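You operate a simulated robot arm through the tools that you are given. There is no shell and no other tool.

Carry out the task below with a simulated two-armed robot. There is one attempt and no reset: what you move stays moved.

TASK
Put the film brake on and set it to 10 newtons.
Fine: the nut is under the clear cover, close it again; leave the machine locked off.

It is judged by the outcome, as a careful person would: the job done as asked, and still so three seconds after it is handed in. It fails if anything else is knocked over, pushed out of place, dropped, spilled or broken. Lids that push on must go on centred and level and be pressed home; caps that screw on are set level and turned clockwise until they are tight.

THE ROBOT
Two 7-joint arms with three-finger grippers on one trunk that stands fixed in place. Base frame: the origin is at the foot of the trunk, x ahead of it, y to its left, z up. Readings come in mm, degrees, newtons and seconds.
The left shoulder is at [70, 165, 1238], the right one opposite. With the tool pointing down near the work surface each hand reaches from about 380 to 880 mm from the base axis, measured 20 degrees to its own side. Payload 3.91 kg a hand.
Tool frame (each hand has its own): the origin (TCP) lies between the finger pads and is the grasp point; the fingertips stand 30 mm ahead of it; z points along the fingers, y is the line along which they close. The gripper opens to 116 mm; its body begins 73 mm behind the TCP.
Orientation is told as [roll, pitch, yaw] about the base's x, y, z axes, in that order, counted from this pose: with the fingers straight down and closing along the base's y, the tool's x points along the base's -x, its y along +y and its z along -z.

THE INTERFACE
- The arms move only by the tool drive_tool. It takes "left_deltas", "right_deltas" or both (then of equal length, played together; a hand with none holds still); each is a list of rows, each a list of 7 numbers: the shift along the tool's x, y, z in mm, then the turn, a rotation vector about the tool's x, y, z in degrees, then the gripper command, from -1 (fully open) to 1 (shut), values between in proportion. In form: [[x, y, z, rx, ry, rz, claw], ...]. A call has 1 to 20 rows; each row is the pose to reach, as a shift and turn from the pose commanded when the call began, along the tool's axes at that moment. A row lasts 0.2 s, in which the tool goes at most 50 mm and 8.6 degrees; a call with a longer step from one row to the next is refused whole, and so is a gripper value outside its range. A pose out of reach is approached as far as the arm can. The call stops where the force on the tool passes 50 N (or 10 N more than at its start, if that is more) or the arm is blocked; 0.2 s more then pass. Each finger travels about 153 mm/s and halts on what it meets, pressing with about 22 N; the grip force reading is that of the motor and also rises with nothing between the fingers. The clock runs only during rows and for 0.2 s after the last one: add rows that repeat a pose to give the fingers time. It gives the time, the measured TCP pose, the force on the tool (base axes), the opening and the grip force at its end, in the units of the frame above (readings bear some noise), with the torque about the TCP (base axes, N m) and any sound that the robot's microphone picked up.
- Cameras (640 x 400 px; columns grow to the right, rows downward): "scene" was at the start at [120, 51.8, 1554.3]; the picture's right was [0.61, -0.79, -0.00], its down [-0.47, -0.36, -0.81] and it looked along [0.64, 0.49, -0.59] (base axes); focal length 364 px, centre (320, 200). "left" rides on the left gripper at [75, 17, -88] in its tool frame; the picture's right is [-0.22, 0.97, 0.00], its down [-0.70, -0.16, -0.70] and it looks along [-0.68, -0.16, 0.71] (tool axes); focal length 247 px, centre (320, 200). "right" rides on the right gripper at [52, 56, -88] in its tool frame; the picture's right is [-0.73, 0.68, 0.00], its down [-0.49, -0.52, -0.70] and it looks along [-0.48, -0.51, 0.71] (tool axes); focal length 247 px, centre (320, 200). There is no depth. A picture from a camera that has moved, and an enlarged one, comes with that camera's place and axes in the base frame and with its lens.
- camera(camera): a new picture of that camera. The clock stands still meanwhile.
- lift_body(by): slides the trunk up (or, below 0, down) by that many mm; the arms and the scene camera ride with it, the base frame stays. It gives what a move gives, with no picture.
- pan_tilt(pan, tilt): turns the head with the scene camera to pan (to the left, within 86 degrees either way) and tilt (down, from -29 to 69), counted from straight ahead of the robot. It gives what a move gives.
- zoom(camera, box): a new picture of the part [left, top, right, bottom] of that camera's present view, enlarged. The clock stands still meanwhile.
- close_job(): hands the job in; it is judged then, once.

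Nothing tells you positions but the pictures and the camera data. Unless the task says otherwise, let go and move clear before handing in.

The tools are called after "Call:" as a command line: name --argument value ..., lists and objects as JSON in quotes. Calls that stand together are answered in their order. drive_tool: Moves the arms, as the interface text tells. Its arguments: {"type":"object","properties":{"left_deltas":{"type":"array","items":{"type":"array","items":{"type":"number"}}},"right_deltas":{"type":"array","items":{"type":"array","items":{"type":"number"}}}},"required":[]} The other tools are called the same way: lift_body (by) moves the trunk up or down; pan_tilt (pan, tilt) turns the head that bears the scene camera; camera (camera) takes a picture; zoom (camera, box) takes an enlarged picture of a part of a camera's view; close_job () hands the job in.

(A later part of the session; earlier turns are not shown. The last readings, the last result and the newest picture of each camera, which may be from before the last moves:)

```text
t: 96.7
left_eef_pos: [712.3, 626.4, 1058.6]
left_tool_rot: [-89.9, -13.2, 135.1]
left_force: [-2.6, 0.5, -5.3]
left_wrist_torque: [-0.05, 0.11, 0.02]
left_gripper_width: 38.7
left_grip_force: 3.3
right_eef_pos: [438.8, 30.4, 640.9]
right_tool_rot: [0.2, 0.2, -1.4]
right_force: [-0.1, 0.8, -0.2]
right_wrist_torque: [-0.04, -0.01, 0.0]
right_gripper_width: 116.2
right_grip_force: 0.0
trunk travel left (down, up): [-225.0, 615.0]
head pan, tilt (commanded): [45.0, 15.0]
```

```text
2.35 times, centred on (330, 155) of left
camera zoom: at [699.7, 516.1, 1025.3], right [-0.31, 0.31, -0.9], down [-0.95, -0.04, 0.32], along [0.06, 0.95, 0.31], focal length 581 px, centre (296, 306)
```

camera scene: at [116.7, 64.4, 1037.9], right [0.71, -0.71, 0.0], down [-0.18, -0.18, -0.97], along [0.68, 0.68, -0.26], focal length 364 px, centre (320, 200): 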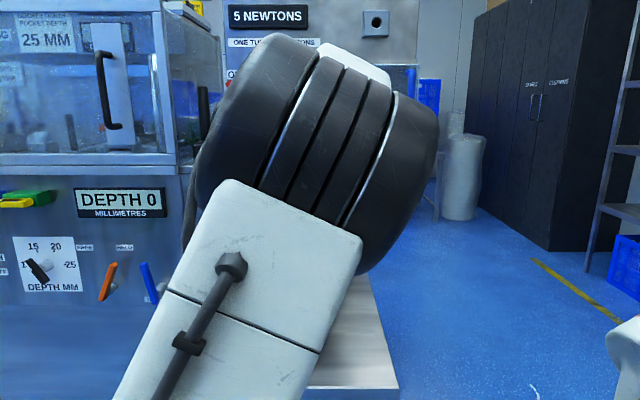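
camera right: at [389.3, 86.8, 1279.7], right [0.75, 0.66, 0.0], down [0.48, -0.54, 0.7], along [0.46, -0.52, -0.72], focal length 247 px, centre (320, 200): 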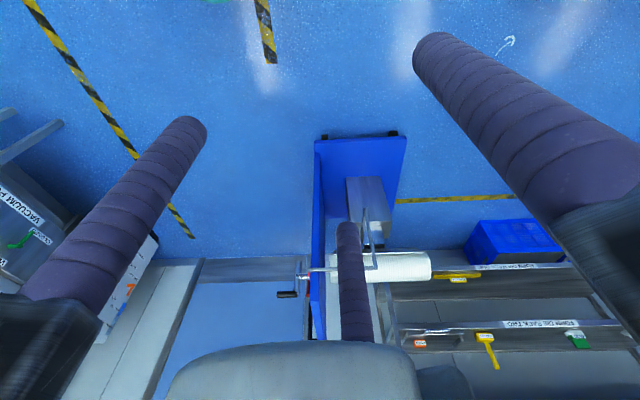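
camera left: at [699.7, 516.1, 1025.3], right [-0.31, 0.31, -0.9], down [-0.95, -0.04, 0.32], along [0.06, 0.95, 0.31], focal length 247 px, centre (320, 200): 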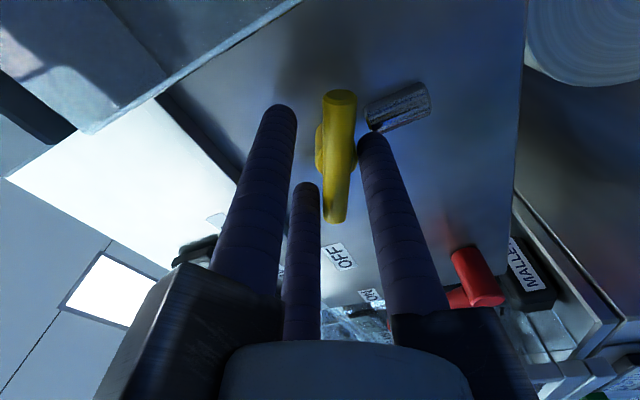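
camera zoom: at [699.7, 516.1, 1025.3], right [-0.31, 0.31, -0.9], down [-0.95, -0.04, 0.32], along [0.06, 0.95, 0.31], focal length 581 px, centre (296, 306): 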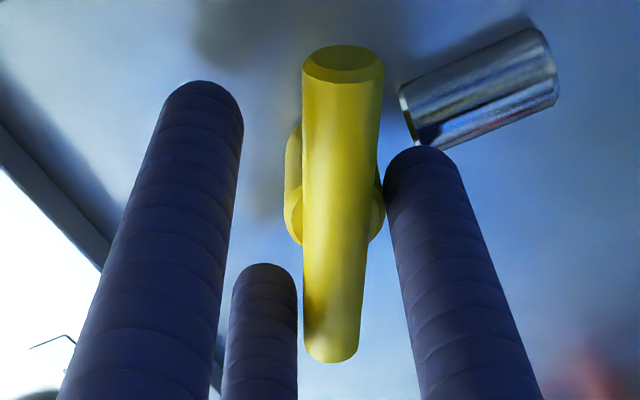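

The bar is being driven by two opposing fingers, with clearance to the small silver cylinder behind. I'll continue in 4° steps until the display flips to 10.

Call:
drive_tool --left_deltas '[[-0.28, -0.03, 0, 0, 0, -2, 0.38], [-0.56, -0.05, 0, 0, 0, -4, 0.38], [-0.56, -0.05, 0, 0, 0, -4, 0.38]]'

Call:
zoom --camera "scene" --box '[180, 0, 420, 150]'

```text
t: 97.5
left_eef_pos: [713.1, 626.8, 1058.9]
left_tool_rot: [-89.8, -9.2, 135.1]
left_force: [-2.2, 2.5, -5.7]
left_wrist_torque: [0.0, 0.14, 0.06]
left_gripper_width: 39.2
left_grip_force: 3.8
right_eef_pos: [439.2, 31.5, 640.8]
right_tool_rot: [0.0, 0.2, -1.4]
right_force: [-0.1, 0.7, -0.2]
right_wrist_torque: [-0.01, 0.0, -0.03]
right_gripper_width: 115.8
right_grip_force: 0.1
trunk travel left (down, up): [-225.0, 615.0]
head pan, tilt (commanded): [45.0, 15.0]
```

```text
2.67 times, centred on (300, 75) of scene
camera zoom: at [116.9, 65.4, 1037.8], right [0.71, -0.71, 0.0], down [-0.18, -0.18, -0.97], along [0.68, 0.68, -0.26], focal length 970 px, centre (373, 533)
```

zoom: 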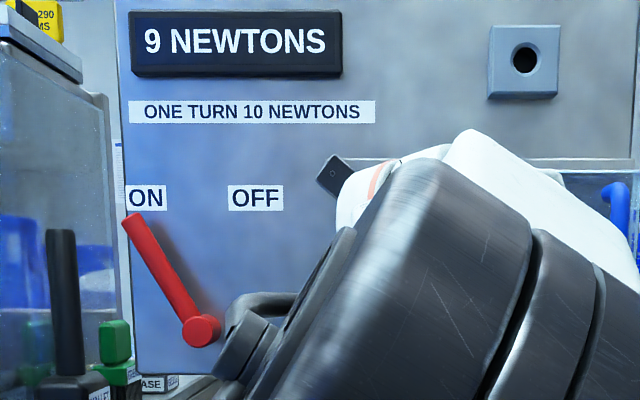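

Call:
drive_tool --left_deltas '[[-0.28, -0.03, 0, 0, 0, -2, 0.38], [-0.56, -0.05, 0, 0, 0, -4, 0.38], [-0.56, -0.05, 0, 0, 0, -4, 0.38]]'

Call:
zoom --camera "scene" --box '[180, 0, 420, 150]'

Call:
zoom --camera "left" --box '[220, 70, 440, 240]'

```text
t: 98.3
left_eef_pos: [713.5, 625.0, 1058.9]
left_tool_rot: [-89.9, -5.3, 134.9]
left_force: [1.1, -0.4, -6.9]
left_wrist_torque: [-0.1, 0.02, -0.08]
left_gripper_width: 38.8
left_grip_force: 2.8
right_eef_pos: [440.3, 30.1, 639.9]
right_tool_rot: [0.1, 0.2, -1.4]
right_force: [0.4, 0.5, -0.4]
right_wrist_torque: [0.01, -0.01, 0.03]
right_gripper_width: 115.9
right_grip_force: 0.1
trunk travel left (down, up): [-225.0, 615.0]
head pan, tilt (commanded): [45.0, 15.0]
```

```text
2.67 times, centred on (300, 75) of scene
camera zoom: at [117.7, 64.8, 1037.7], right [0.71, -0.71, 0.0], down [-0.18, -0.18, -0.97], along [0.68, 0.68, -0.26], focal length 970 px, centre (373, 533)
```

zoom: 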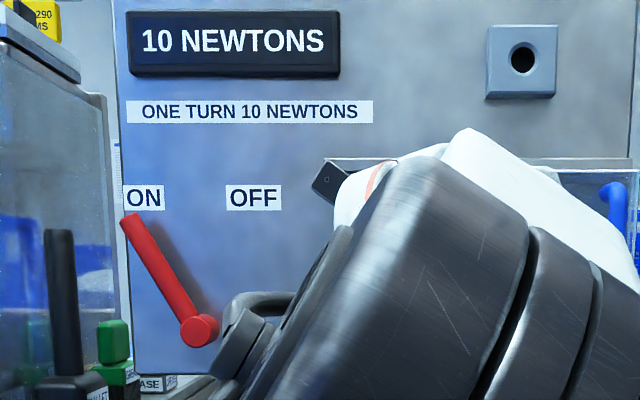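

```text
2.35 times, centred on (330, 155) of left
camera zoom: at [703.3, 512.5, 1034.9], right [-0.22, 0.22, -0.95], down [-0.97, -0.01, 0.22], along [0.04, 0.98, 0.22], focal length 581 px, centre (296, 306)
```

zoom: 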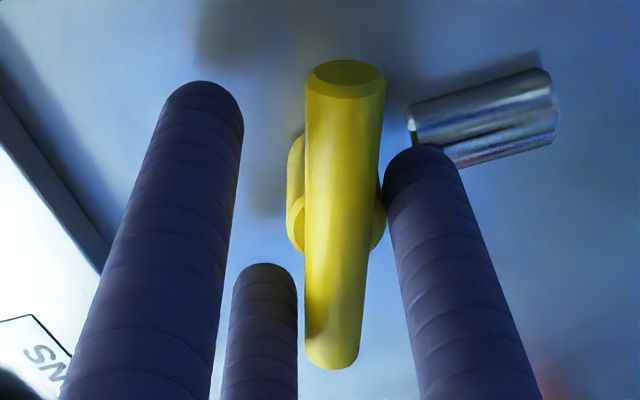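

The display flipped to 10 within the last 4°. I'll go about 6° further so the setting sits safely inside the 10 reading rather than on the edge.

Call:
drive_tool --left_deltas '[[-0.28, -0.03, 0, 0, 0, -2, 0.38], [-0.56, -0.05, 0, 0, 0, -4, 0.38], [-0.84, -0.06, 0, 0, 0, -6, 0.38], [-0.84, -0.06, 0, 0, 0, -6, 0.38]]'

Call:
zoom --camera "scene" --box '[180, 0, 420, 150]'

Call:
zoom --camera "left" --box '[220, 70, 440, 240]'

```text
t: 99.3
left_eef_pos: [712.6, 626.8, 1058.2]
left_tool_rot: [-89.9, 0.9, 135.1]
left_force: [4.1, -1.1, -5.1]
left_wrist_torque: [-0.05, 0.01, -0.05]
left_gripper_width: 38.9
left_grip_force: 2.6
right_eef_pos: [439.7, 30.7, 641.4]
right_tool_rot: [0.0, 0.2, -1.4]
right_force: [0.2, -0.6, 0.3]
right_wrist_torque: [0.01, 0.0, -0.01]
right_gripper_width: 116.0
right_grip_force: 0.0
trunk travel left (down, up): [-225.0, 615.0]
head pan, tilt (commanded): [45.0, 15.0]
```

```text
2.67 times, centred on (300, 75) of scene
camera zoom: at [117.8, 64.8, 1037.7], right [0.71, -0.71, 0.0], down [-0.18, -0.18, -0.97], along [0.68, 0.68, -0.26], focal length 970 px, centre (373, 533)
```

zoom: 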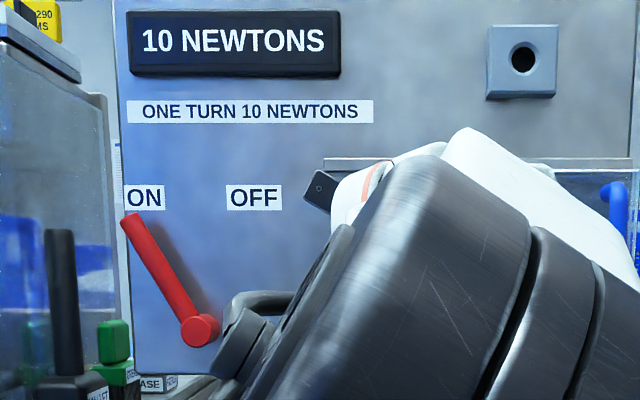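

```text
2.35 times, centred on (330, 155) of left
camera zoom: at [703.2, 512.2, 1042.8], right [-0.15, 0.15, -0.98], down [-0.99, 0.0, 0.15], along [0.02, 0.99, 0.15], focal length 581 px, centre (296, 306)
```

zoom: 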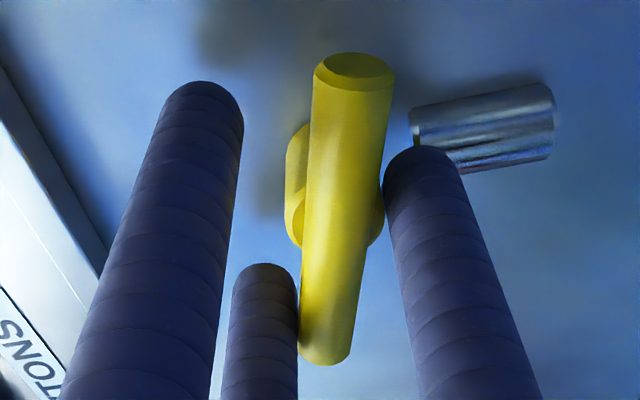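

It reads 10. Measuring the bar's angle, the flip to 10 came just after 160°, so a display that rounds would be at about 9.6 now. I'll turn roughly 10° more to centre on 10.

Call:
drive_tool --left_deltas '[[-0.28, -0.03, 0, 0, 0, -2, 0.38], [-0.56, -0.05, 0, 0, 0, -4, 0.38], [-0.84, -0.06, 0, 0, 0, -6, 0.38], [-1.12, -0.06, 0, 0, 0, -8, 0.38], [-1.4, -0.06, 0, 0, 0, -10, 0.38], [-1.4, -0.06, 0, 0, 0, -10, 0.38]]'

Call:
zoom --camera "scene" --box '[180, 0, 420, 150]'

Call:
zoom --camera "left" --box '[220, 70, 440, 240]'

```text
t: 100.7
left_eef_pos: [711.4, 627.8, 1058.2]
left_tool_rot: [-89.9, 10.8, 135.1]
left_force: [0.7, -1.4, -7.7]
left_wrist_torque: [-0.15, 0.14, 0.03]
left_gripper_width: 39.8
left_grip_force: 3.3
right_eef_pos: [440.2, 31.5, 640.2]
right_tool_rot: [0.1, 0.1, -1.3]
right_force: [-0.2, -0.6, 0.1]
right_wrist_torque: [-0.01, -0.01, -0.02]
right_gripper_width: 116.0
right_grip_force: 0.1
trunk travel left (down, up): [-225.0, 615.0]
head pan, tilt (commanded): [45.0, 15.0]
```

```text
2.67 times, centred on (300, 75) of scene
camera zoom: at [117.5, 64.9, 1037.7], right [0.71, -0.71, 0.0], down [-0.18, -0.18, -0.97], along [0.68, 0.68, -0.26], focal length 970 px, centre (373, 533)
```

zoom: 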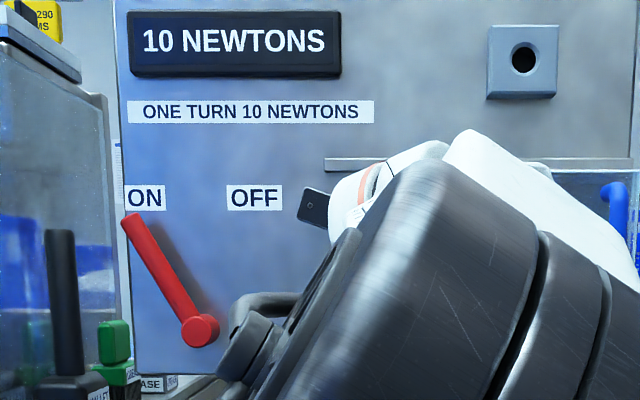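

```text
2.35 times, centred on (330, 155) of left
camera zoom: at [703.4, 512.3, 1056.5], right [-0.03, 0.02, -1.0], down [-1.0, 0.01, 0.03], along [0.01, 1.0, 0.02], focal length 581 px, centre (296, 306)
```

zoom: 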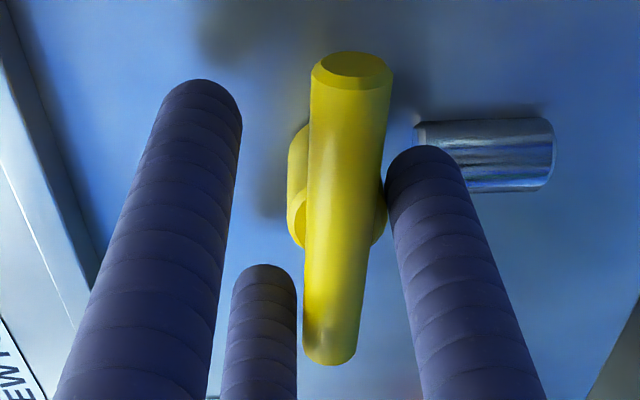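

The bar is now almost horizontal, consistent with about 10 N, and the display reads 10. I'll open the fingers and back straight out, then confirm the reading holds.

Call:
drive_tool --left_deltas '[[0, 0, 0, 0, 0, 0, 0.2], [0, 0, 0, 0, 0, 0, -0.17], [0, 0, 0, 0, 0, 0, -0.17], [0, 0, -12, 0, 0, 0, -0.17], [0, 0, -25, 0, 0, 0, -0.17], [0, 0, -45, 0, 0, 0, -0.17], [0, 0, -70, 0, 0, 0, -0.17], [0, 0, -85, 0, 0, 0, -0.17], [0, 0, -85, 0, 0, 0, -0.17]]'

Call:
camera --camera "left"

Call:
camera --camera "scene"

```text
t: 102.7
left_eef_pos: [651.1, 570.2, 1057.5]
left_tool_rot: [-89.8, 11.0, 135.3]
left_force: [0.2, -0.4, 0.2]
left_wrist_torque: [0.01, 0.06, -0.01]
left_gripper_width: 67.7
left_grip_force: 0.0
right_eef_pos: [438.5, 30.9, 641.0]
right_tool_rot: [0.1, 0.3, -1.3]
right_force: [0.2, 0.2, -0.4]
right_wrist_torque: [-0.04, 0.02, 0.01]
right_gripper_width: 115.8
right_grip_force: 0.1
trunk travel left (down, up): [-225.0, 615.0]
head pan, tilt (commanded): [45.0, 15.0]
```

```text
taken
camera left: at [644.1, 455.0, 1055.8], right [-0.03, 0.02, -1.0], down [-1.0, 0.01, 0.03], along [0.01, 1.0, 0.02], focal length 247 px, centre (320, 200)
```

left: 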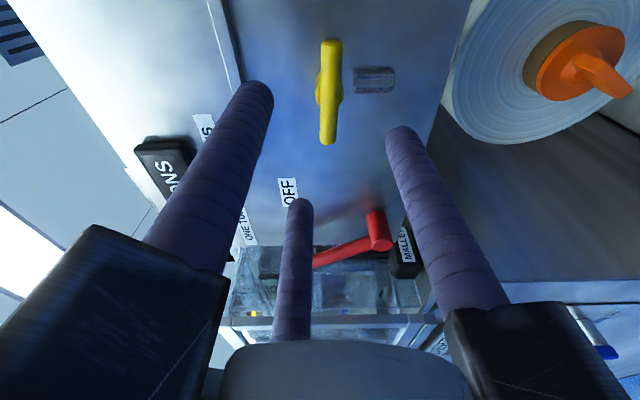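

```text
taken
camera scene: at [116.6, 64.3, 1037.9], right [0.71, -0.71, 0.0], down [-0.18, -0.18, -0.97], along [0.68, 0.68, -0.26], focal length 364 px, centre (320, 200)
```

scene: 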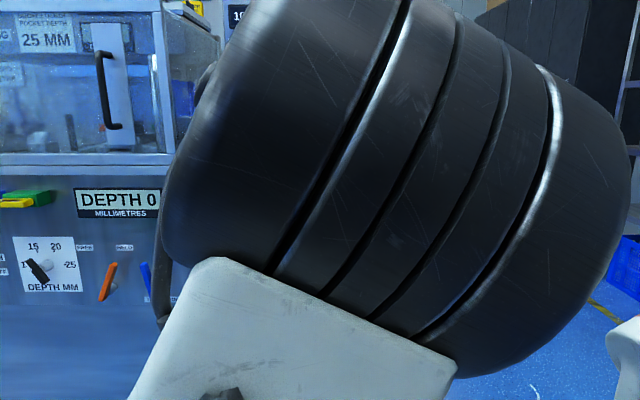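

The display holds 10 with the hand clear. I'll roll the wrist back to its neutral orientation.

Call:
drive_tool --left_deltas '[[0, 0, 0, 0, 0, 8.4, -0.17], [0, 0, 0, 0, 0, 16.8, -0.17], [0, 0, 0, 0, 0, 25.2, -0.17], [0, 0, 0, 0, 0, 33.6, -0.17], [0, 0, 0, 0, 0, 42, -0.17], [0, 0, 0, 0, 0, 50.4, -0.17], [0, 0, 0, 0, 0, 58.8, -0.17], [0, 0, 0, 0, 0, 67.2, -0.17], [0, 0, 0, 0, 0, 75.6, -0.17], [0, 0, 0, 0, 0, 84, -0.17], [0, 0, 0, 0, 0, 92.4, -0.17], [0, 0, 0, 0, 0, 101, -0.17], [0, 0, 0, 0, 0, 101, -0.17]]'

Call:
drive_tool --left_deltas '[[0, -15, -3, 0, 7.5, 0, -0.17], [0, -40, -6, 0, 15, 0, -0.17], [0, -65, -8, 0, 22.5, 0, -0.17], [0, -90, -8, 0, 30, 0, -0.17], [0, -120, -8, 0, 30, 0, -0.17], [0, -120, -8, 0, 30, 0, -0.17]]'

Call:
camera --camera "left"

Call:
camera --camera "scene"

```text
t: 105.5
left_eef_pos: [649.1, 566.3, 1060.8]
left_tool_rot: [82.7, -89.6, -37.8]
left_force: [0.1, -0.9, -0.3]
left_wrist_torque: [0.0, 0.01, 0.03]
left_gripper_width: 67.7
left_grip_force: 0.0
right_eef_pos: [440.4, 30.7, 640.5]
right_tool_rot: [0.2, 0.2, -1.4]
right_force: [0.0, -0.3, -0.3]
right_wrist_torque: [0.0, -0.02, 0.01]
right_gripper_width: 116.1
right_grip_force: 0.0
trunk travel left (down, up): [-225.0, 615.0]
head pan, tilt (commanded): [45.0, 15.0]
```

```text
t: 106.9
left_eef_pos: [729.6, 475.2, 1058.1]
left_tool_rot: [0.5, -60.0, 44.8]
left_force: [-0.3, 0.6, 0.1]
left_wrist_torque: [-0.02, 0.0, -0.01]
left_gripper_width: 67.9
left_grip_force: 0.0
right_eef_pos: [439.5, 30.3, 640.5]
right_tool_rot: [0.1, 0.1, -1.4]
right_force: [-0.2, 0.1, 0.0]
right_wrist_torque: [-0.02, 0.0, 0.02]
right_gripper_width: 116.0
right_grip_force: 0.0
trunk travel left (down, up): [-225.0, 615.0]
head pan, tilt (commanded): [45.0, 15.0]
```

```text
taken
camera left: at [638.6, 408.0, 1037.7], right [-0.61, 0.77, 0.2], down [-0.07, -0.3, 0.95], along [0.79, 0.57, 0.23], focal length 247 px, centre (320, 200)
```

left: 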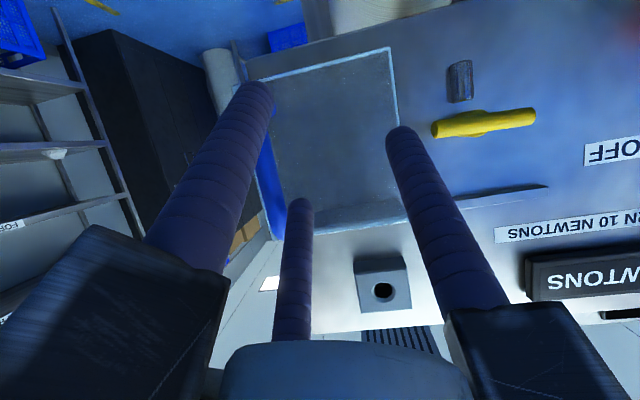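

```text
taken
camera scene: at [116.6, 64.5, 1037.9], right [0.71, -0.71, 0.0], down [-0.18, -0.18, -0.97], along [0.68, 0.68, -0.26], focal length 364 px, centre (320, 200)
```

scene: 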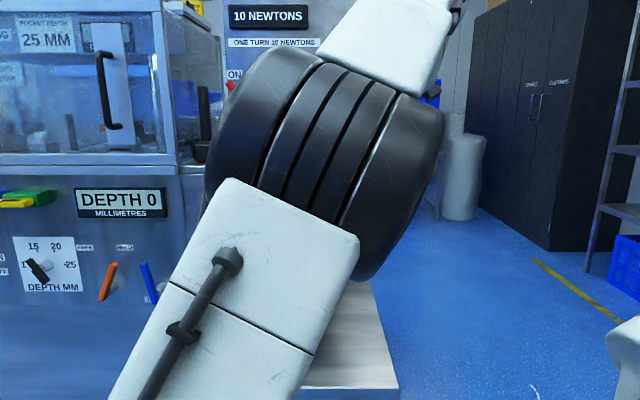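

The display still shows 10, and the cover handle is at about u 219. I'll line the hand up so the handle bar sits between the fingers, with two fingers on its right side, so I can pull the cover back left.

Call:
drive_tool --left_deltas '[[0.5, -12, -0.5, 0, -5, 0, -0.03], [1, -24, -1, 0, -10, 0, -0.03], [1.5, -36, -1, 0, -15, 0, -0.03], [1.7, -47, -1, 0, -20, 0, -0.03], [1.7, -47, -1, 0, -20, 0, -0.03]]'

Call:
camera --camera "left"

```text
t: 108.1
left_eef_pos: [750.1, 462.3, 1067.3]
left_tool_rot: [-11.5, -79.3, 56.9]
left_force: [-6.5, -7.9, 3.2]
left_wrist_torque: [0.19, -0.31, -0.14]
left_gripper_width: 60.4
left_grip_force: 0.3
right_eef_pos: [438.7, 30.5, 642.2]
right_tool_rot: [0.3, 0.1, -1.4]
right_force: [-0.3, -0.3, -0.8]
right_wrist_torque: [0.02, 0.01, -0.03]
right_gripper_width: 116.0
right_grip_force: 0.1
trunk travel left (down, up): [-225.0, 615.0]
head pan, tilt (commanded): [45.0, 15.0]
```

```text
taken
camera left: at [669.9, 402.4, 1009.5], right [-0.68, 0.71, 0.18], down [-0.3, -0.49, 0.82], along [0.67, 0.5, 0.55], focal length 247 px, centre (320, 200)
```

left: 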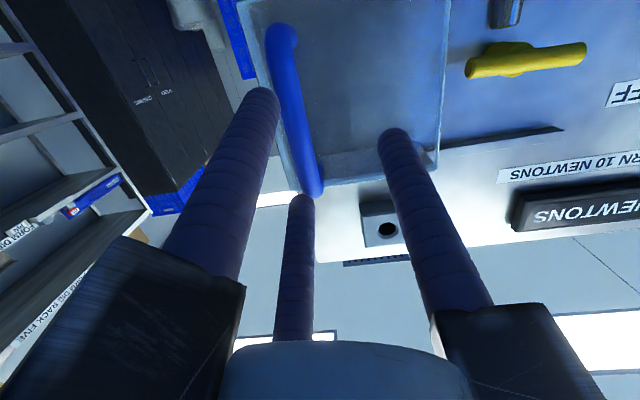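

The hand did not quite reach the commanded spot and shows a light force, so something may be touching. I'll look before going further.

Call:
camera --camera "scene"

Call:
zoom --camera "left" --box '[200, 0, 460, 220]'

Call:
camera --camera "right"

```text
taken
camera scene: at [115.5, 63.2, 1038.2], right [0.71, -0.71, 0.0], down [-0.18, -0.18, -0.97], along [0.68, 0.68, -0.26], focal length 364 px, centre (320, 200)
```

scene: 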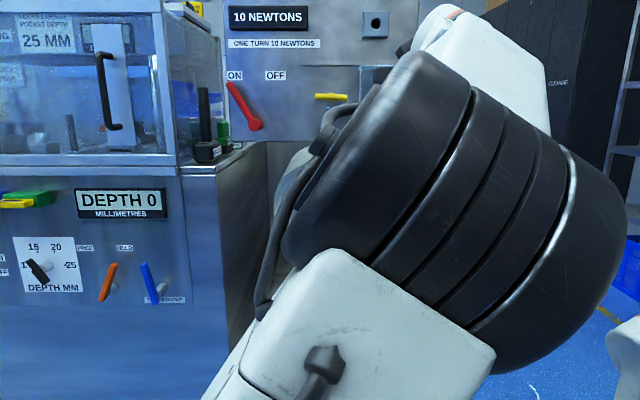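

```text
1.82 times, centred on (330, 110) of left
camera zoom: at [669.9, 402.4, 1009.5], right [-0.68, 0.71, 0.18], down [-0.3, -0.49, 0.82], along [0.67, 0.5, 0.55], focal length 449 px, centre (302, 364)
```

zoom: 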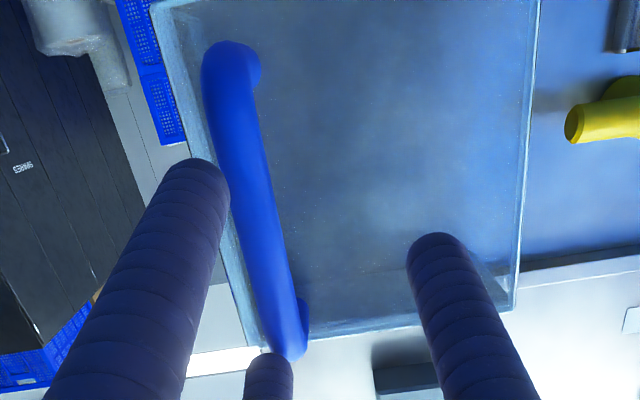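

```text
taken
camera right: at [387.4, 86.8, 730.6], right [0.75, 0.66, 0.0], down [0.47, -0.54, 0.7], along [0.46, -0.52, -0.72], focal length 247 px, centre (320, 200)
```

right: 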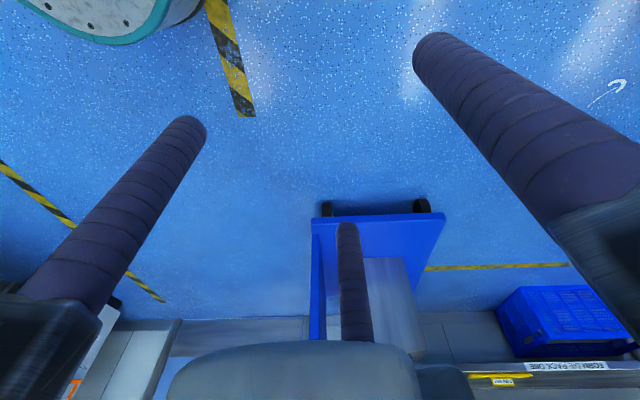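

The reading is still 10 and the nut bar is horizontal. The left elbow has swung close to the right arm, so I'll step back to the previous pose and then move the right arm out of the way.

Call:
drive_tool --left_deltas '[[0, 0, -6, 0, 0, 0, -0.03], [0, 11, -10, 0, 5, 0, -0.03], [0, 23, -10, 0, 10, 0, -0.03], [0, 35, -10, 0, 15, 0, -0.03], [0, 47, -10, 0, 20, 0, -0.03], [0, 47, -10, 0, 20, 0, -0.03]]'

Call:
camera --camera "scene"

Call:
camera --camera "left"

```text
t: 109.5
left_eef_pos: [722.0, 468.9, 1060.1]
left_tool_rot: [0.4, -59.9, 44.7]
left_force: [-0.1, -0.8, 0.1]
left_wrist_torque: [0.01, -0.02, 0.02]
left_gripper_width: 59.7
left_grip_force: 0.1
right_eef_pos: [439.6, 31.2, 641.3]
right_tool_rot: [0.1, 0.2, -1.4]
right_force: [-0.3, -0.4, 0.3]
right_wrist_torque: [-0.05, 0.02, -0.01]
right_gripper_width: 116.0
right_grip_force: 0.1
trunk travel left (down, up): [-225.0, 615.0]
head pan, tilt (commanded): [45.0, 15.0]
```

```text
taken
camera scene: at [116.6, 64.2, 1037.9], right [0.71, -0.71, 0.0], down [-0.18, -0.18, -0.97], along [0.68, 0.68, -0.26], focal length 364 px, centre (320, 200)
```

scene: 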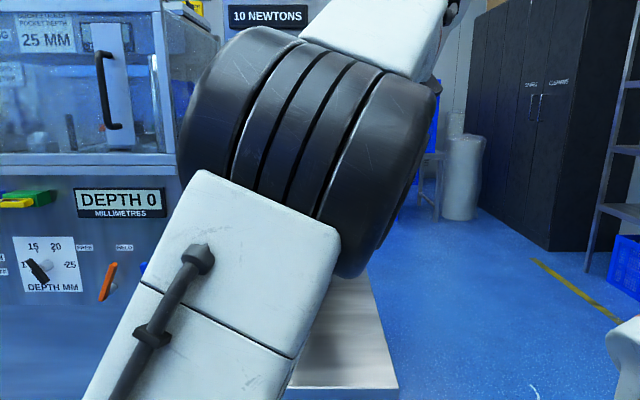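

```text
taken
camera left: at [629.4, 400.8, 1039.9], right [-0.61, 0.77, 0.2], down [-0.07, -0.3, 0.95], along [0.79, 0.57, 0.23], focal length 247 px, centre (320, 200)
```

left: 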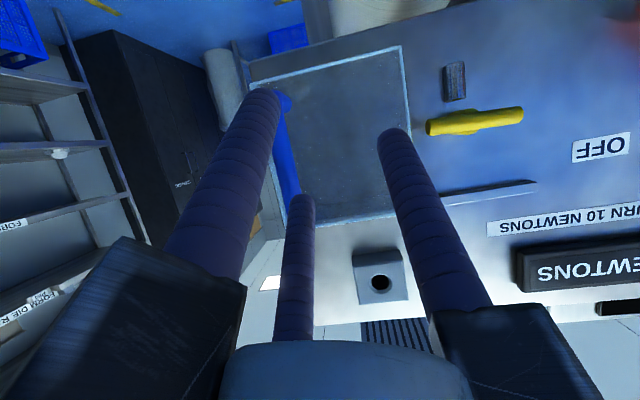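

I'll move the right hand 180 mm to the right, out of the left elbow's path, and take the left hand at its 30° tilt to just in front of the handle.

Call:
drive_tool --right_deltas '[[8, -36, 0, 0, 0, 0, -1], [16, -72, 0, 0, 0, 0, -1], [24, -108, 0, 0, 0, 0, -1], [32, -144, 0, 0, 0, 0, -1], [39, -180, 0, 0, 0, 0, -1], [39, -180, 0, 0, 0, 0, -1]]'

Call:
drive_tool --left_deltas '[[4, -11, 2.5, 0, 0, 0, -0.03], [9, -22, 5, 0, 0, 0, -0.03], [13, -33, 7.5, 0, 0, 0, -0.03], [17.3, -44, 10, 0, 0, 0, -0.03], [17.3, -44, 10, 0, 0, 0, -0.03]]'

Call:
camera --camera "left"

Call:
camera --camera "scene"

```text
t: 110.9
left_eef_pos: [722.4, 469.2, 1059.2]
left_tool_rot: [0.3, -59.9, 44.6]
left_force: [0.3, -0.5, 0.6]
left_wrist_torque: [-0.01, 0.03, 0.0]
left_gripper_width: 59.7
left_grip_force: 0.0
right_eef_pos: [394.1, -147.7, 639.6]
right_tool_rot: [0.2, 0.1, -1.5]
right_force: [-0.4, -0.1, -0.3]
right_wrist_torque: [0.01, 0.01, -0.05]
right_gripper_width: 116.0
right_grip_force: 0.1
trunk travel left (down, up): [-225.0, 615.0]
head pan, tilt (commanded): [45.0, 15.0]
```

```text
t: 112.1
left_eef_pos: [750.9, 438.0, 1040.8]
left_tool_rot: [0.6, -60.0, 44.7]
left_force: [0.2, 0.1, -0.3]
left_wrist_torque: [0.0, -0.01, 0.0]
left_gripper_width: 59.8
left_grip_force: 0.0
right_eef_pos: [394.9, -148.3, 639.0]
right_tool_rot: [0.1, 0.2, -1.4]
right_force: [0.3, -0.3, 0.0]
right_wrist_torque: [0.0, -0.02, 0.02]
right_gripper_width: 116.0
right_grip_force: 0.0
trunk travel left (down, up): [-225.0, 615.0]
head pan, tilt (commanded): [45.0, 15.0]
```

```text
taken
camera left: at [660.0, 370.7, 1020.3], right [-0.61, 0.77, 0.2], down [-0.07, -0.3, 0.95], along [0.79, 0.57, 0.23], focal length 247 px, centre (320, 200)
```

left: 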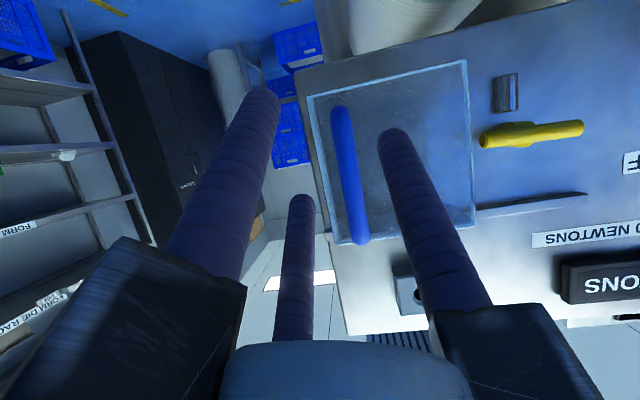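

```text
taken
camera scene: at [116.6, 64.3, 1037.9], right [0.71, -0.71, 0.0], down [-0.18, -0.18, -0.97], along [0.68, 0.68, -0.26], focal length 364 px, centre (320, 200)
```

scene: 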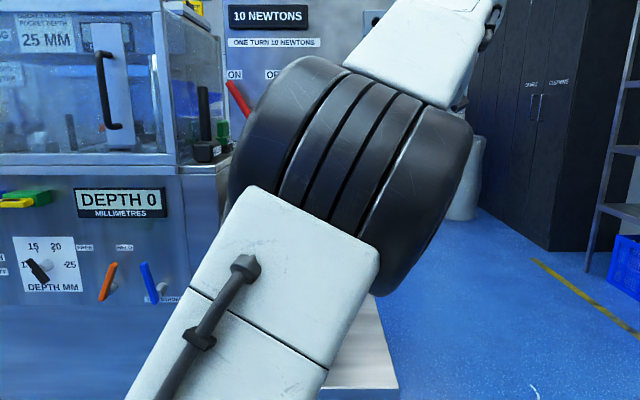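

The handle bar sits between the fingers at about u 208. I'll advance 43 mm so the upper finger passes behind the bar's right side, clear of the cover face.

Call:
drive_tool --left_deltas '[[-5.4, 1, 9.3, 0, 0, 0, -0.03], [-10.8, 2, 18.6, 0, 0, 0, -0.03], [-16.1, 3, 27.9, 0, 0, 0, -0.03], [-21.5, 3, 37.2, 0, 0, 0, -0.03], [-21.5, 3, 37.2, 0, 0, 0, -0.03]]'

Call:
camera --camera "left"

```text
t: 113.3
left_eef_pos: [782.8, 469.6, 1040.4]
left_tool_rot: [0.3, -59.9, 44.7]
left_force: [0.1, -0.7, -0.7]
left_wrist_torque: [0.02, 0.02, -0.01]
left_gripper_width: 59.6
left_grip_force: 0.1
right_eef_pos: [395.7, -147.8, 638.9]
right_tool_rot: [0.2, 0.3, -1.4]
right_force: [0.0, -0.1, -0.2]
right_wrist_torque: [0.01, 0.0, -0.01]
right_gripper_width: 116.2
right_grip_force: 0.1
trunk travel left (down, up): [-225.0, 615.0]
head pan, tilt (commanded): [45.0, 15.0]
```

```text
taken
camera left: at [689.8, 402.7, 1021.0], right [-0.61, 0.77, 0.2], down [-0.07, -0.3, 0.95], along [0.79, 0.57, 0.23], focal length 247 px, centre (320, 200)
```

left: 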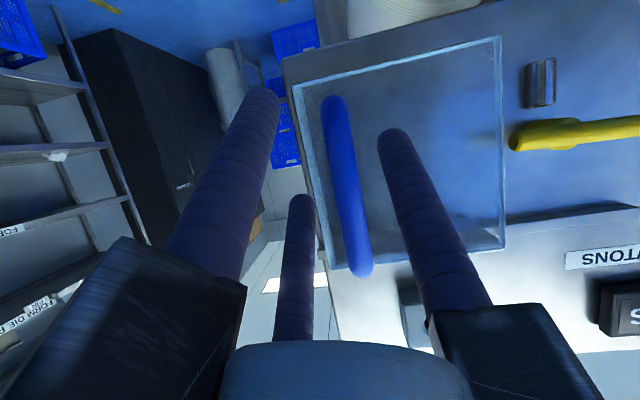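

The bar is between the fingers with no contact. I'll pull the cover left in stages.

Call:
drive_tool --left_deltas '[[0, 8, 0, 0, 0, 0, -0.03], [0, 16, 0, 0, 0, 0, -0.03], [0, 24, 0, 0, 0, 0, -0.03], [0, 32, 0, 0, 0, 0, -0.03], [0, 40, 0, 0, 0, 0, -0.03], [0, 48, 0, 0, 0, 0, -0.03], [0, 56, 0, 0, 0, 0, -0.03], [0, 64, 0, 0, 0, 0, -0.03], [0, 64, 0, 0, 0, 0, -0.03]]'

Call:
camera --camera "left"

Call:
camera --camera "scene"

```text
t: 115.3
left_eef_pos: [734.0, 516.9, 1040.5]
left_tool_rot: [0.5, -60.0, 44.7]
left_force: [1.1, -0.5, -0.3]
left_wrist_torque: [0.0, 0.0, 0.01]
left_gripper_width: 59.9
left_grip_force: 0.2
right_eef_pos: [394.9, -148.2, 640.6]
right_tool_rot: [0.1, 0.2, -1.4]
right_force: [-0.5, 0.3, -1.0]
right_wrist_torque: [0.03, 0.02, -0.01]
right_gripper_width: 116.0
right_grip_force: 0.1
trunk travel left (down, up): [-225.0, 615.0]
head pan, tilt (commanded): [45.0, 15.0]
```

```text
taken
camera left: at [641.4, 448.3, 1021.1], right [-0.61, 0.77, 0.2], down [-0.07, -0.3, 0.95], along [0.79, 0.57, 0.23], focal length 247 px, centre (320, 200)
```

left: 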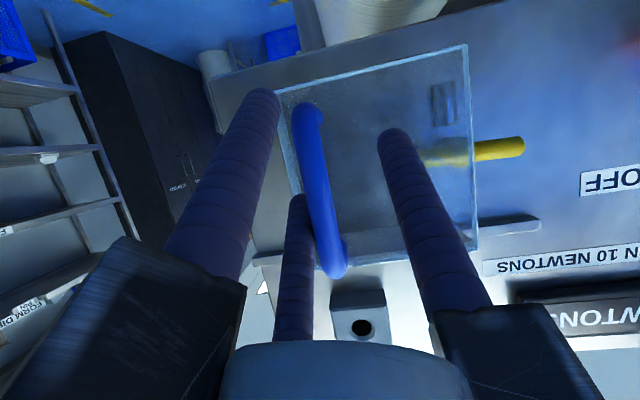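

```text
taken
camera scene: at [116.7, 64.4, 1037.9], right [0.71, -0.71, 0.0], down [-0.18, -0.18, -0.97], along [0.68, 0.68, -0.26], focal length 364 px, centre (320, 200)
```

scene: 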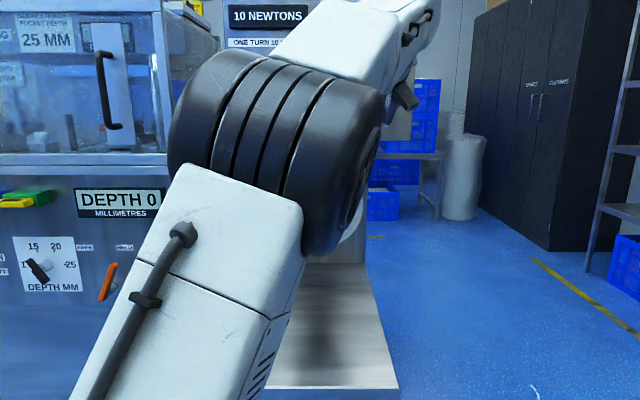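

The cover is sliding closed smoothly, with its left edge at about u 60 and about 57 mm to go. I'll continue, slowing near the end.

Call:
drive_tool --left_deltas '[[0, 8, 0, 0, 0, 0, -0.03], [0, 16, 0, 0, 0, 0, -0.03], [0, 24, 0, 0, 0, 0, -0.03], [0, 32, 0, 0, 0, 0, -0.03], [0, 40, 0, 0, 0, 0, -0.03], [0, 46, 0, 0, 0, 0, -0.03], [0, 50, 0, 0, 0, 0, -0.03], [0, 50, 0, 0, 0, 0, -0.03]]'

Call:
camera --camera "left"

Call:
zoom --camera "scene" --box '[200, 0, 440, 150]'

```text
t: 117.1
left_eef_pos: [698.4, 550.6, 1040.9]
left_tool_rot: [0.5, -60.1, 44.7]
left_force: [0.7, -1.5, 1.0]
left_wrist_torque: [0.05, 0.04, -0.03]
left_gripper_width: 60.3
left_grip_force: 0.2
right_eef_pos: [395.9, -147.5, 641.6]
right_tool_rot: [0.1, 0.2, -1.4]
right_force: [-0.2, 0.2, 0.1]
right_wrist_torque: [-0.01, 0.01, 0.01]
right_gripper_width: 115.9
right_grip_force: 0.1
trunk travel left (down, up): [-225.0, 615.0]
head pan, tilt (commanded): [45.0, 15.0]
```

```text
taken
camera left: at [607.6, 483.7, 1021.0], right [-0.61, 0.77, 0.2], down [-0.07, -0.3, 0.95], along [0.79, 0.57, 0.23], focal length 247 px, centre (320, 200)
```

left: 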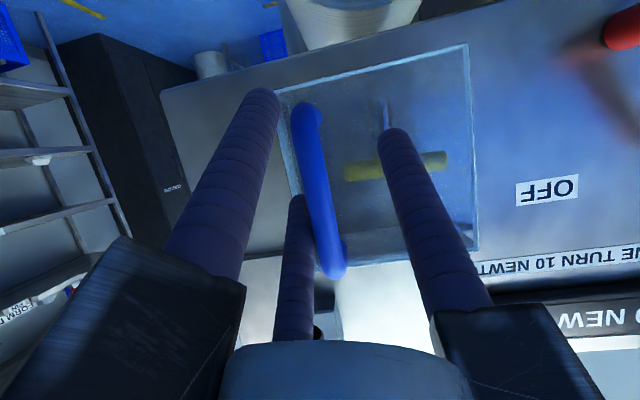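

```text
2.67 times, centred on (320, 75) of scene
camera zoom: at [116.7, 64.2, 1037.9], right [0.71, -0.71, 0.0], down [-0.18, -0.18, -0.97], along [0.68, 0.68, -0.26], focal length 970 px, centre (320, 533)
```

zoom: 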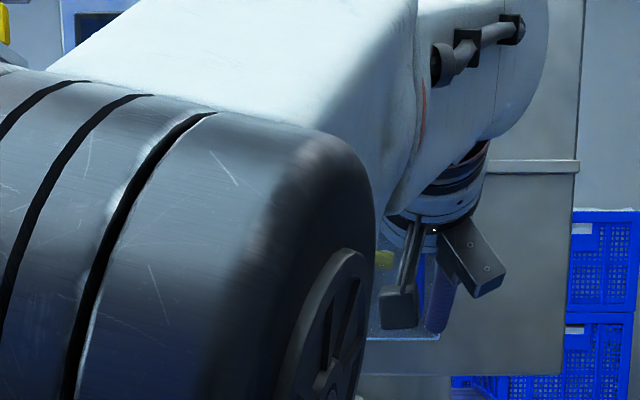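

The cover is about 8 mm from its start position. I'll finish slowly until it seats against its closed stop.

Call:
drive_tool --left_deltas '[[0, 2, 0, 0, 0, 0, -0.03], [0, 4, 0, 0, 0, 0, -0.03], [0, 6, 0, 0, 0, 0, -0.03], [0, 8, 0, 0, 0, 0, -0.03], [0, 9, 0, 0, 0, 0, -0.03], [0, 9, 0, 0, 0, 0, -0.03]]'

Call:
camera --camera "left"

```text
t: 118.5
left_eef_pos: [694.2, 556.2, 1041.8]
left_tool_rot: [0.5, -59.9, 44.7]
left_force: [1.6, -0.8, -0.4]
left_wrist_torque: [0.02, 0.06, -0.06]
left_gripper_width: 60.0
left_grip_force: 0.3
right_eef_pos: [395.5, -148.0, 639.9]
right_tool_rot: [0.1, 0.2, -1.4]
right_force: [-0.1, 0.0, 0.3]
right_wrist_torque: [0.0, 0.04, 0.0]
right_gripper_width: 115.8
right_grip_force: 0.0
trunk travel left (down, up): [-225.0, 615.0]
head pan, tilt (commanded): [45.0, 15.0]
```

```text
taken
camera left: at [602.2, 489.3, 1022.2], right [-0.61, 0.77, 0.2], down [-0.07, -0.3, 0.95], along [0.79, 0.57, 0.23], focal length 247 px, centre (320, 200)
```

left: 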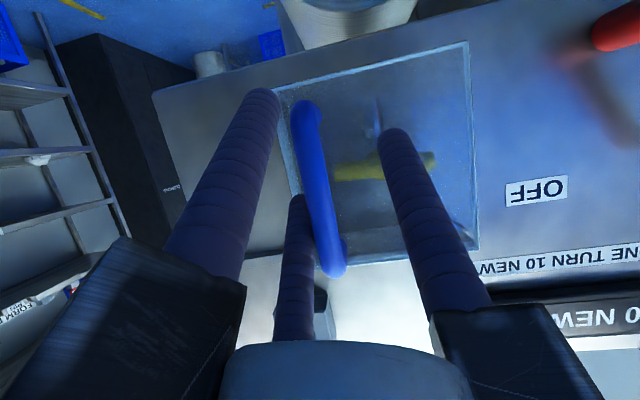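

Call:
drive_tool --left_deltas '[[0, 1.5, 0, 0, 0, 0, -0.03], [0, 3, 0, 0, 0, 0, -0.03], [0, 4.5, 0, 0, 0, 0, -0.03], [0, 4.5, 0, 0, 0, 0, -0.03]]'

Call:
camera --camera "left"

```text
t: 119.5
left_eef_pos: [689.9, 559.9, 1041.0]
left_tool_rot: [0.5, -60.0, 44.7]
left_force: [1.3, -0.7, 1.2]
left_wrist_torque: [0.04, 0.02, 0.01]
left_gripper_width: 60.8
left_grip_force: 0.8
right_eef_pos: [396.0, -148.6, 639.1]
right_tool_rot: [0.1, 0.2, -1.4]
right_force: [0.1, -0.1, 1.4]
right_wrist_torque: [-0.01, 0.0, 0.03]
right_gripper_width: 116.0
right_grip_force: 0.1
trunk travel left (down, up): [-225.0, 615.0]
head pan, tilt (commanded): [45.0, 15.0]
```

```text
taken
camera left: at [598.3, 492.3, 1021.0], right [-0.61, 0.77, 0.2], down [-0.07, -0.3, 0.95], along [0.79, 0.57, 0.23], focal length 247 px, centre (320, 200)
```

left: 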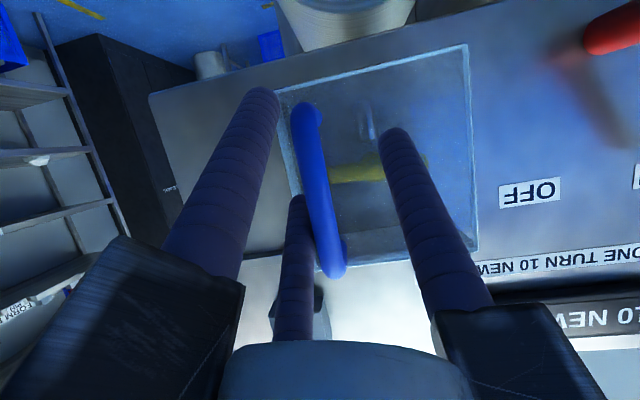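

Call:
drive_tool --left_deltas '[[0, 1.5, 0, 0, 0, 0, -0.03], [0, 3, 0, 0, 0, 0, -0.03], [0, 3, 0, 0, 0, 0, -0.03]]'

Call:
zoom --camera "left" --box '[260, 30, 520, 290]'

```text
t: 120.3
left_eef_pos: [688.2, 560.7, 1040.2]
left_tool_rot: [0.5, -59.9, 44.5]
left_force: [2.7, -2.0, 1.5]
left_wrist_torque: [0.06, 0.04, -0.02]
left_gripper_width: 61.2
left_grip_force: 1.3
right_eef_pos: [395.8, -148.3, 640.0]
right_tool_rot: [0.2, 0.2, -1.5]
right_force: [0.6, 0.3, -0.2]
right_wrist_torque: [0.0, -0.02, 0.01]
right_gripper_width: 116.1
right_grip_force: 0.0
trunk travel left (down, up): [-225.0, 615.0]
head pan, tilt (commanded): [45.0, 15.0]
```

```text
1.54 times, centred on (390, 160) of left
camera zoom: at [597.0, 493.5, 1020.8], right [-0.61, 0.77, 0.2], down [-0.07, -0.3, 0.95], along [0.79, 0.57, 0.23], focal length 380 px, centre (212, 262)
```

zoom: 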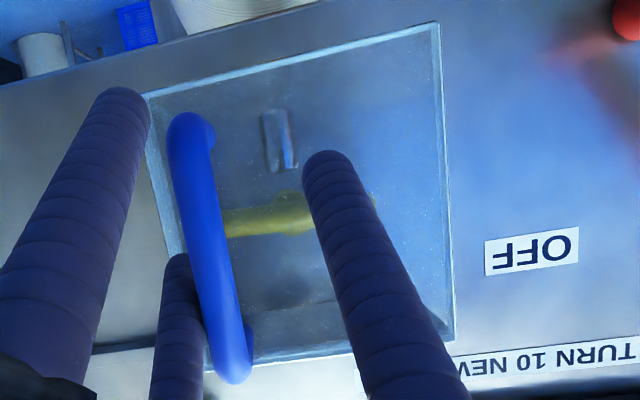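

The force is starting to build. I'll push 3 mm more to confirm the cover is against the stop.

Call:
drive_tool --left_deltas '[[0, 1.5, 0, 0, 0, 0, -0.03], [0, 3, 0, 0, 0, 0, -0.03], [0, 3, 0, 0, 0, 0, -0.03]]'

Call:
zoom --camera "left" --box '[260, 30, 520, 290]'

```text
t: 121.1
left_eef_pos: [688.3, 560.8, 1041.8]
left_tool_rot: [0.6, -59.9, 44.4]
left_force: [8.9, -8.7, -2.6]
left_wrist_torque: [0.27, 0.26, -0.13]
left_gripper_width: 61.9
left_grip_force: 1.9
right_eef_pos: [395.2, -149.7, 639.0]
right_tool_rot: [0.2, 0.2, -1.5]
right_force: [0.0, -0.4, 0.1]
right_wrist_torque: [-0.02, 0.01, -0.02]
right_gripper_width: 115.9
right_grip_force: 0.1
trunk travel left (down, up): [-225.0, 615.0]
head pan, tilt (commanded): [45.0, 15.0]
```

```text
1.54 times, centred on (390, 160) of left
camera zoom: at [596.4, 493.9, 1020.6], right [-0.61, 0.77, 0.2], down [-0.07, -0.3, 0.95], along [0.79, 0.57, 0.23], focal length 380 px, centre (212, 262)
```

zoom: 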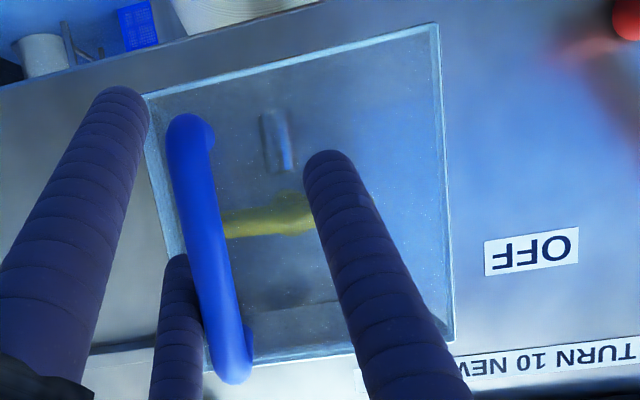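

12 N with no movement confirms the cover is fully closed against its stop. I'll centre the fingers around the bar so nothing drags, and back straight out.

Call:
drive_tool --left_deltas '[[0, -7, 0, 0, 0, 0, -0.03], [0, -14, 0, 0, 0, 0, -0.03], [7, -14, -12, 0, 0, 0, -0.03], [15, -14, -26, 0, 0, 0, -0.03], [25, -14, -43, 0, 0, 0, -0.03], [38, -14, -66, 0, 0, 0, -0.03], [50, -14, -87, 0, 0, 0, -0.03], [50, -14, -87, 0, 0, 0, -0.03]]'

Call:
camera --camera "left"

Call:
camera --camera "scene"

```text
t: 122.9
left_eef_pos: [622.6, 484.9, 1039.3]
left_tool_rot: [0.3, -60.0, 44.8]
left_force: [-0.2, 0.9, 1.1]
left_wrist_torque: [0.0, -0.01, 0.0]
left_gripper_width: 59.6
left_grip_force: 0.3
right_eef_pos: [395.6, -147.8, 639.8]
right_tool_rot: [0.1, 0.3, -1.4]
right_force: [-0.5, -0.1, -0.4]
right_wrist_torque: [-0.03, 0.01, 0.0]
right_gripper_width: 116.3
right_grip_force: 0.1
trunk travel left (down, up): [-225.0, 615.0]
head pan, tilt (commanded): [45.0, 15.0]
```

```text
taken
camera left: at [531.3, 418.1, 1018.9], right [-0.61, 0.77, 0.2], down [-0.07, -0.3, 0.95], along [0.79, 0.57, 0.23], focal length 247 px, centre (320, 200)
```

left: 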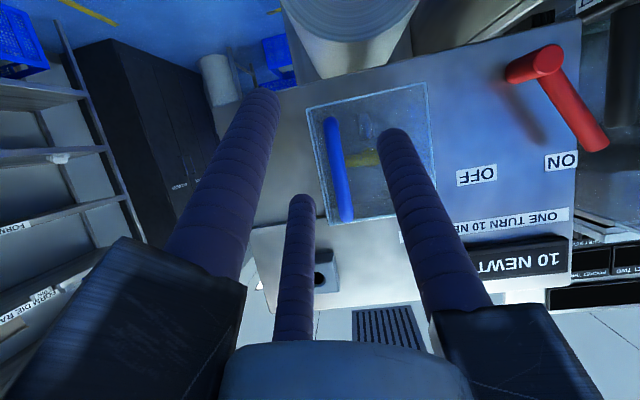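

```text
taken
camera scene: at [116.7, 64.6, 1037.9], right [0.71, -0.71, 0.0], down [-0.18, -0.18, -0.97], along [0.68, 0.68, -0.26], focal length 364 px, centre (320, 200)
```

scene: 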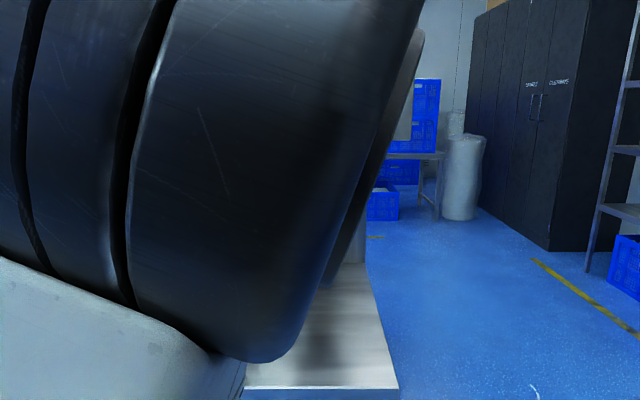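

The cover is closed, the lever is on ON and the display shows 10. I'll withdraw the arm to the left and down so the head camera has a clear final view.

Call:
drive_tool --left_deltas '[[11, 25, 0, 0, 4, 0, -0.03], [22, 50, 1, 0, 8, 0, -0.03], [33, 75, 2, 0, 12, 0, -0.03], [45, 100, 3, 0, 16, 0, -0.03], [56, 125, 3, 0, 18, 0, -0.03], [67, 150, 4, 0, 20, 0, -0.03], [67, 150, 4, 0, 20, 0, -0.03]]'

Call:
camera --camera "scene"

Call:
camera --camera "left"

```text
t: 124.5
left_eef_pos: [494.9, 571.3, 981.8]
left_tool_rot: [0.3, -39.9, 44.9]
left_force: [-0.4, -0.1, 1.0]
left_wrist_torque: [0.01, -0.01, 0.03]
left_gripper_width: 59.6
left_grip_force: 0.0
right_eef_pos: [395.2, -148.8, 639.8]
right_tool_rot: [0.1, 0.2, -1.4]
right_force: [-0.6, 0.0, -0.5]
right_wrist_torque: [-0.03, 0.01, 0.01]
right_gripper_width: 116.2
right_grip_force: 0.1
trunk travel left (down, up): [-225.0, 615.0]
head pan, tilt (commanded): [45.0, 15.0]
```

```text
taken
camera scene: at [116.6, 64.3, 1037.9], right [0.71, -0.71, 0.0], down [-0.18, -0.18, -0.97], along [0.68, 0.68, -0.26], focal length 364 px, centre (320, 200)
```

scene: 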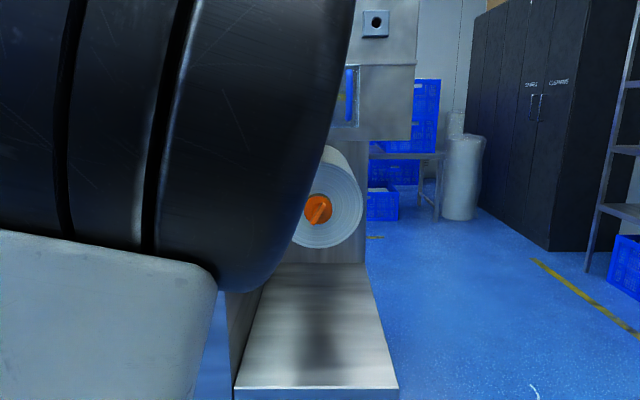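

```text
taken
camera left: at [403.7, 503.2, 1001.1], right [-0.57, 0.81, 0.15], down [0.18, -0.06, 0.98], along [0.8, 0.58, -0.11], focal length 247 px, centre (320, 200)
```

left: 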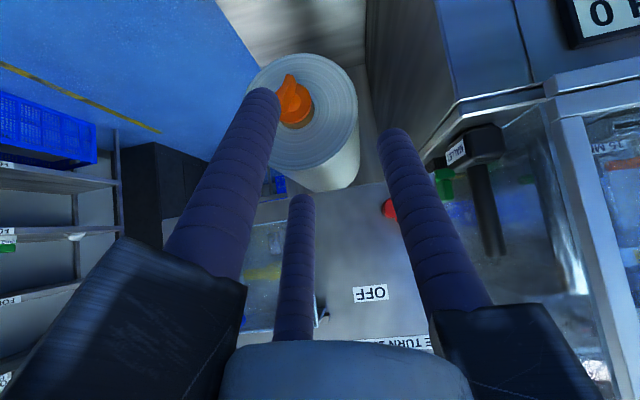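

I'll continue to a compact hand-down pose so the elbow clears the view.

Call:
drive_tool --left_deltas '[[25, 6, 16, 0, 5.7, 0, -0.03], [51, 12, 32, 0, 11.4, 0, -0.03], [76, 18, 48, 0, 17.1, 0, -0.03], [101, 25, 64, 0, 22.9, 0, -0.03], [127, 31, 80, 0, 28.6, 0, -0.03], [152, 37, 96, 0, 34.3, 0, -0.03], [178, 43, 112, 0, 40, 0, -0.03], [178, 43, 112, 0, 40, 0, -0.03]]'

Call:
camera --camera "scene"

```text
t: 126.3
left_eef_pos: [424.1, 551.0, 780.4]
left_tool_rot: [0.1, 0.1, 45.1]
left_force: [-0.2, -0.4, -0.4]
left_wrist_torque: [0.02, 0.01, 0.01]
left_gripper_width: 60.0
left_grip_force: 0.1
right_eef_pos: [396.2, -148.2, 639.4]
right_tool_rot: [0.1, 0.2, -1.4]
right_force: [0.1, 0.2, 0.3]
right_wrist_torque: [0.01, -0.02, -0.01]
right_gripper_width: 116.4
right_grip_force: 0.0
trunk travel left (down, up): [-225.0, 615.0]
head pan, tilt (commanded): [45.0, 15.0]
```

```text
taken
camera scene: at [116.6, 64.3, 1037.9], right [0.71, -0.71, 0.0], down [-0.18, -0.18, -0.97], along [0.68, 0.68, -0.26], focal length 364 px, centre (320, 200)
```

scene: 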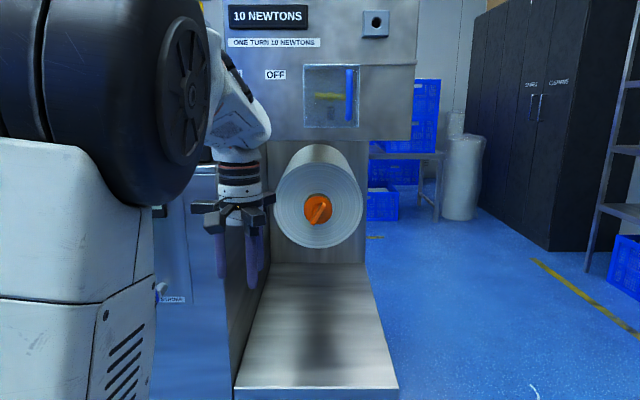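

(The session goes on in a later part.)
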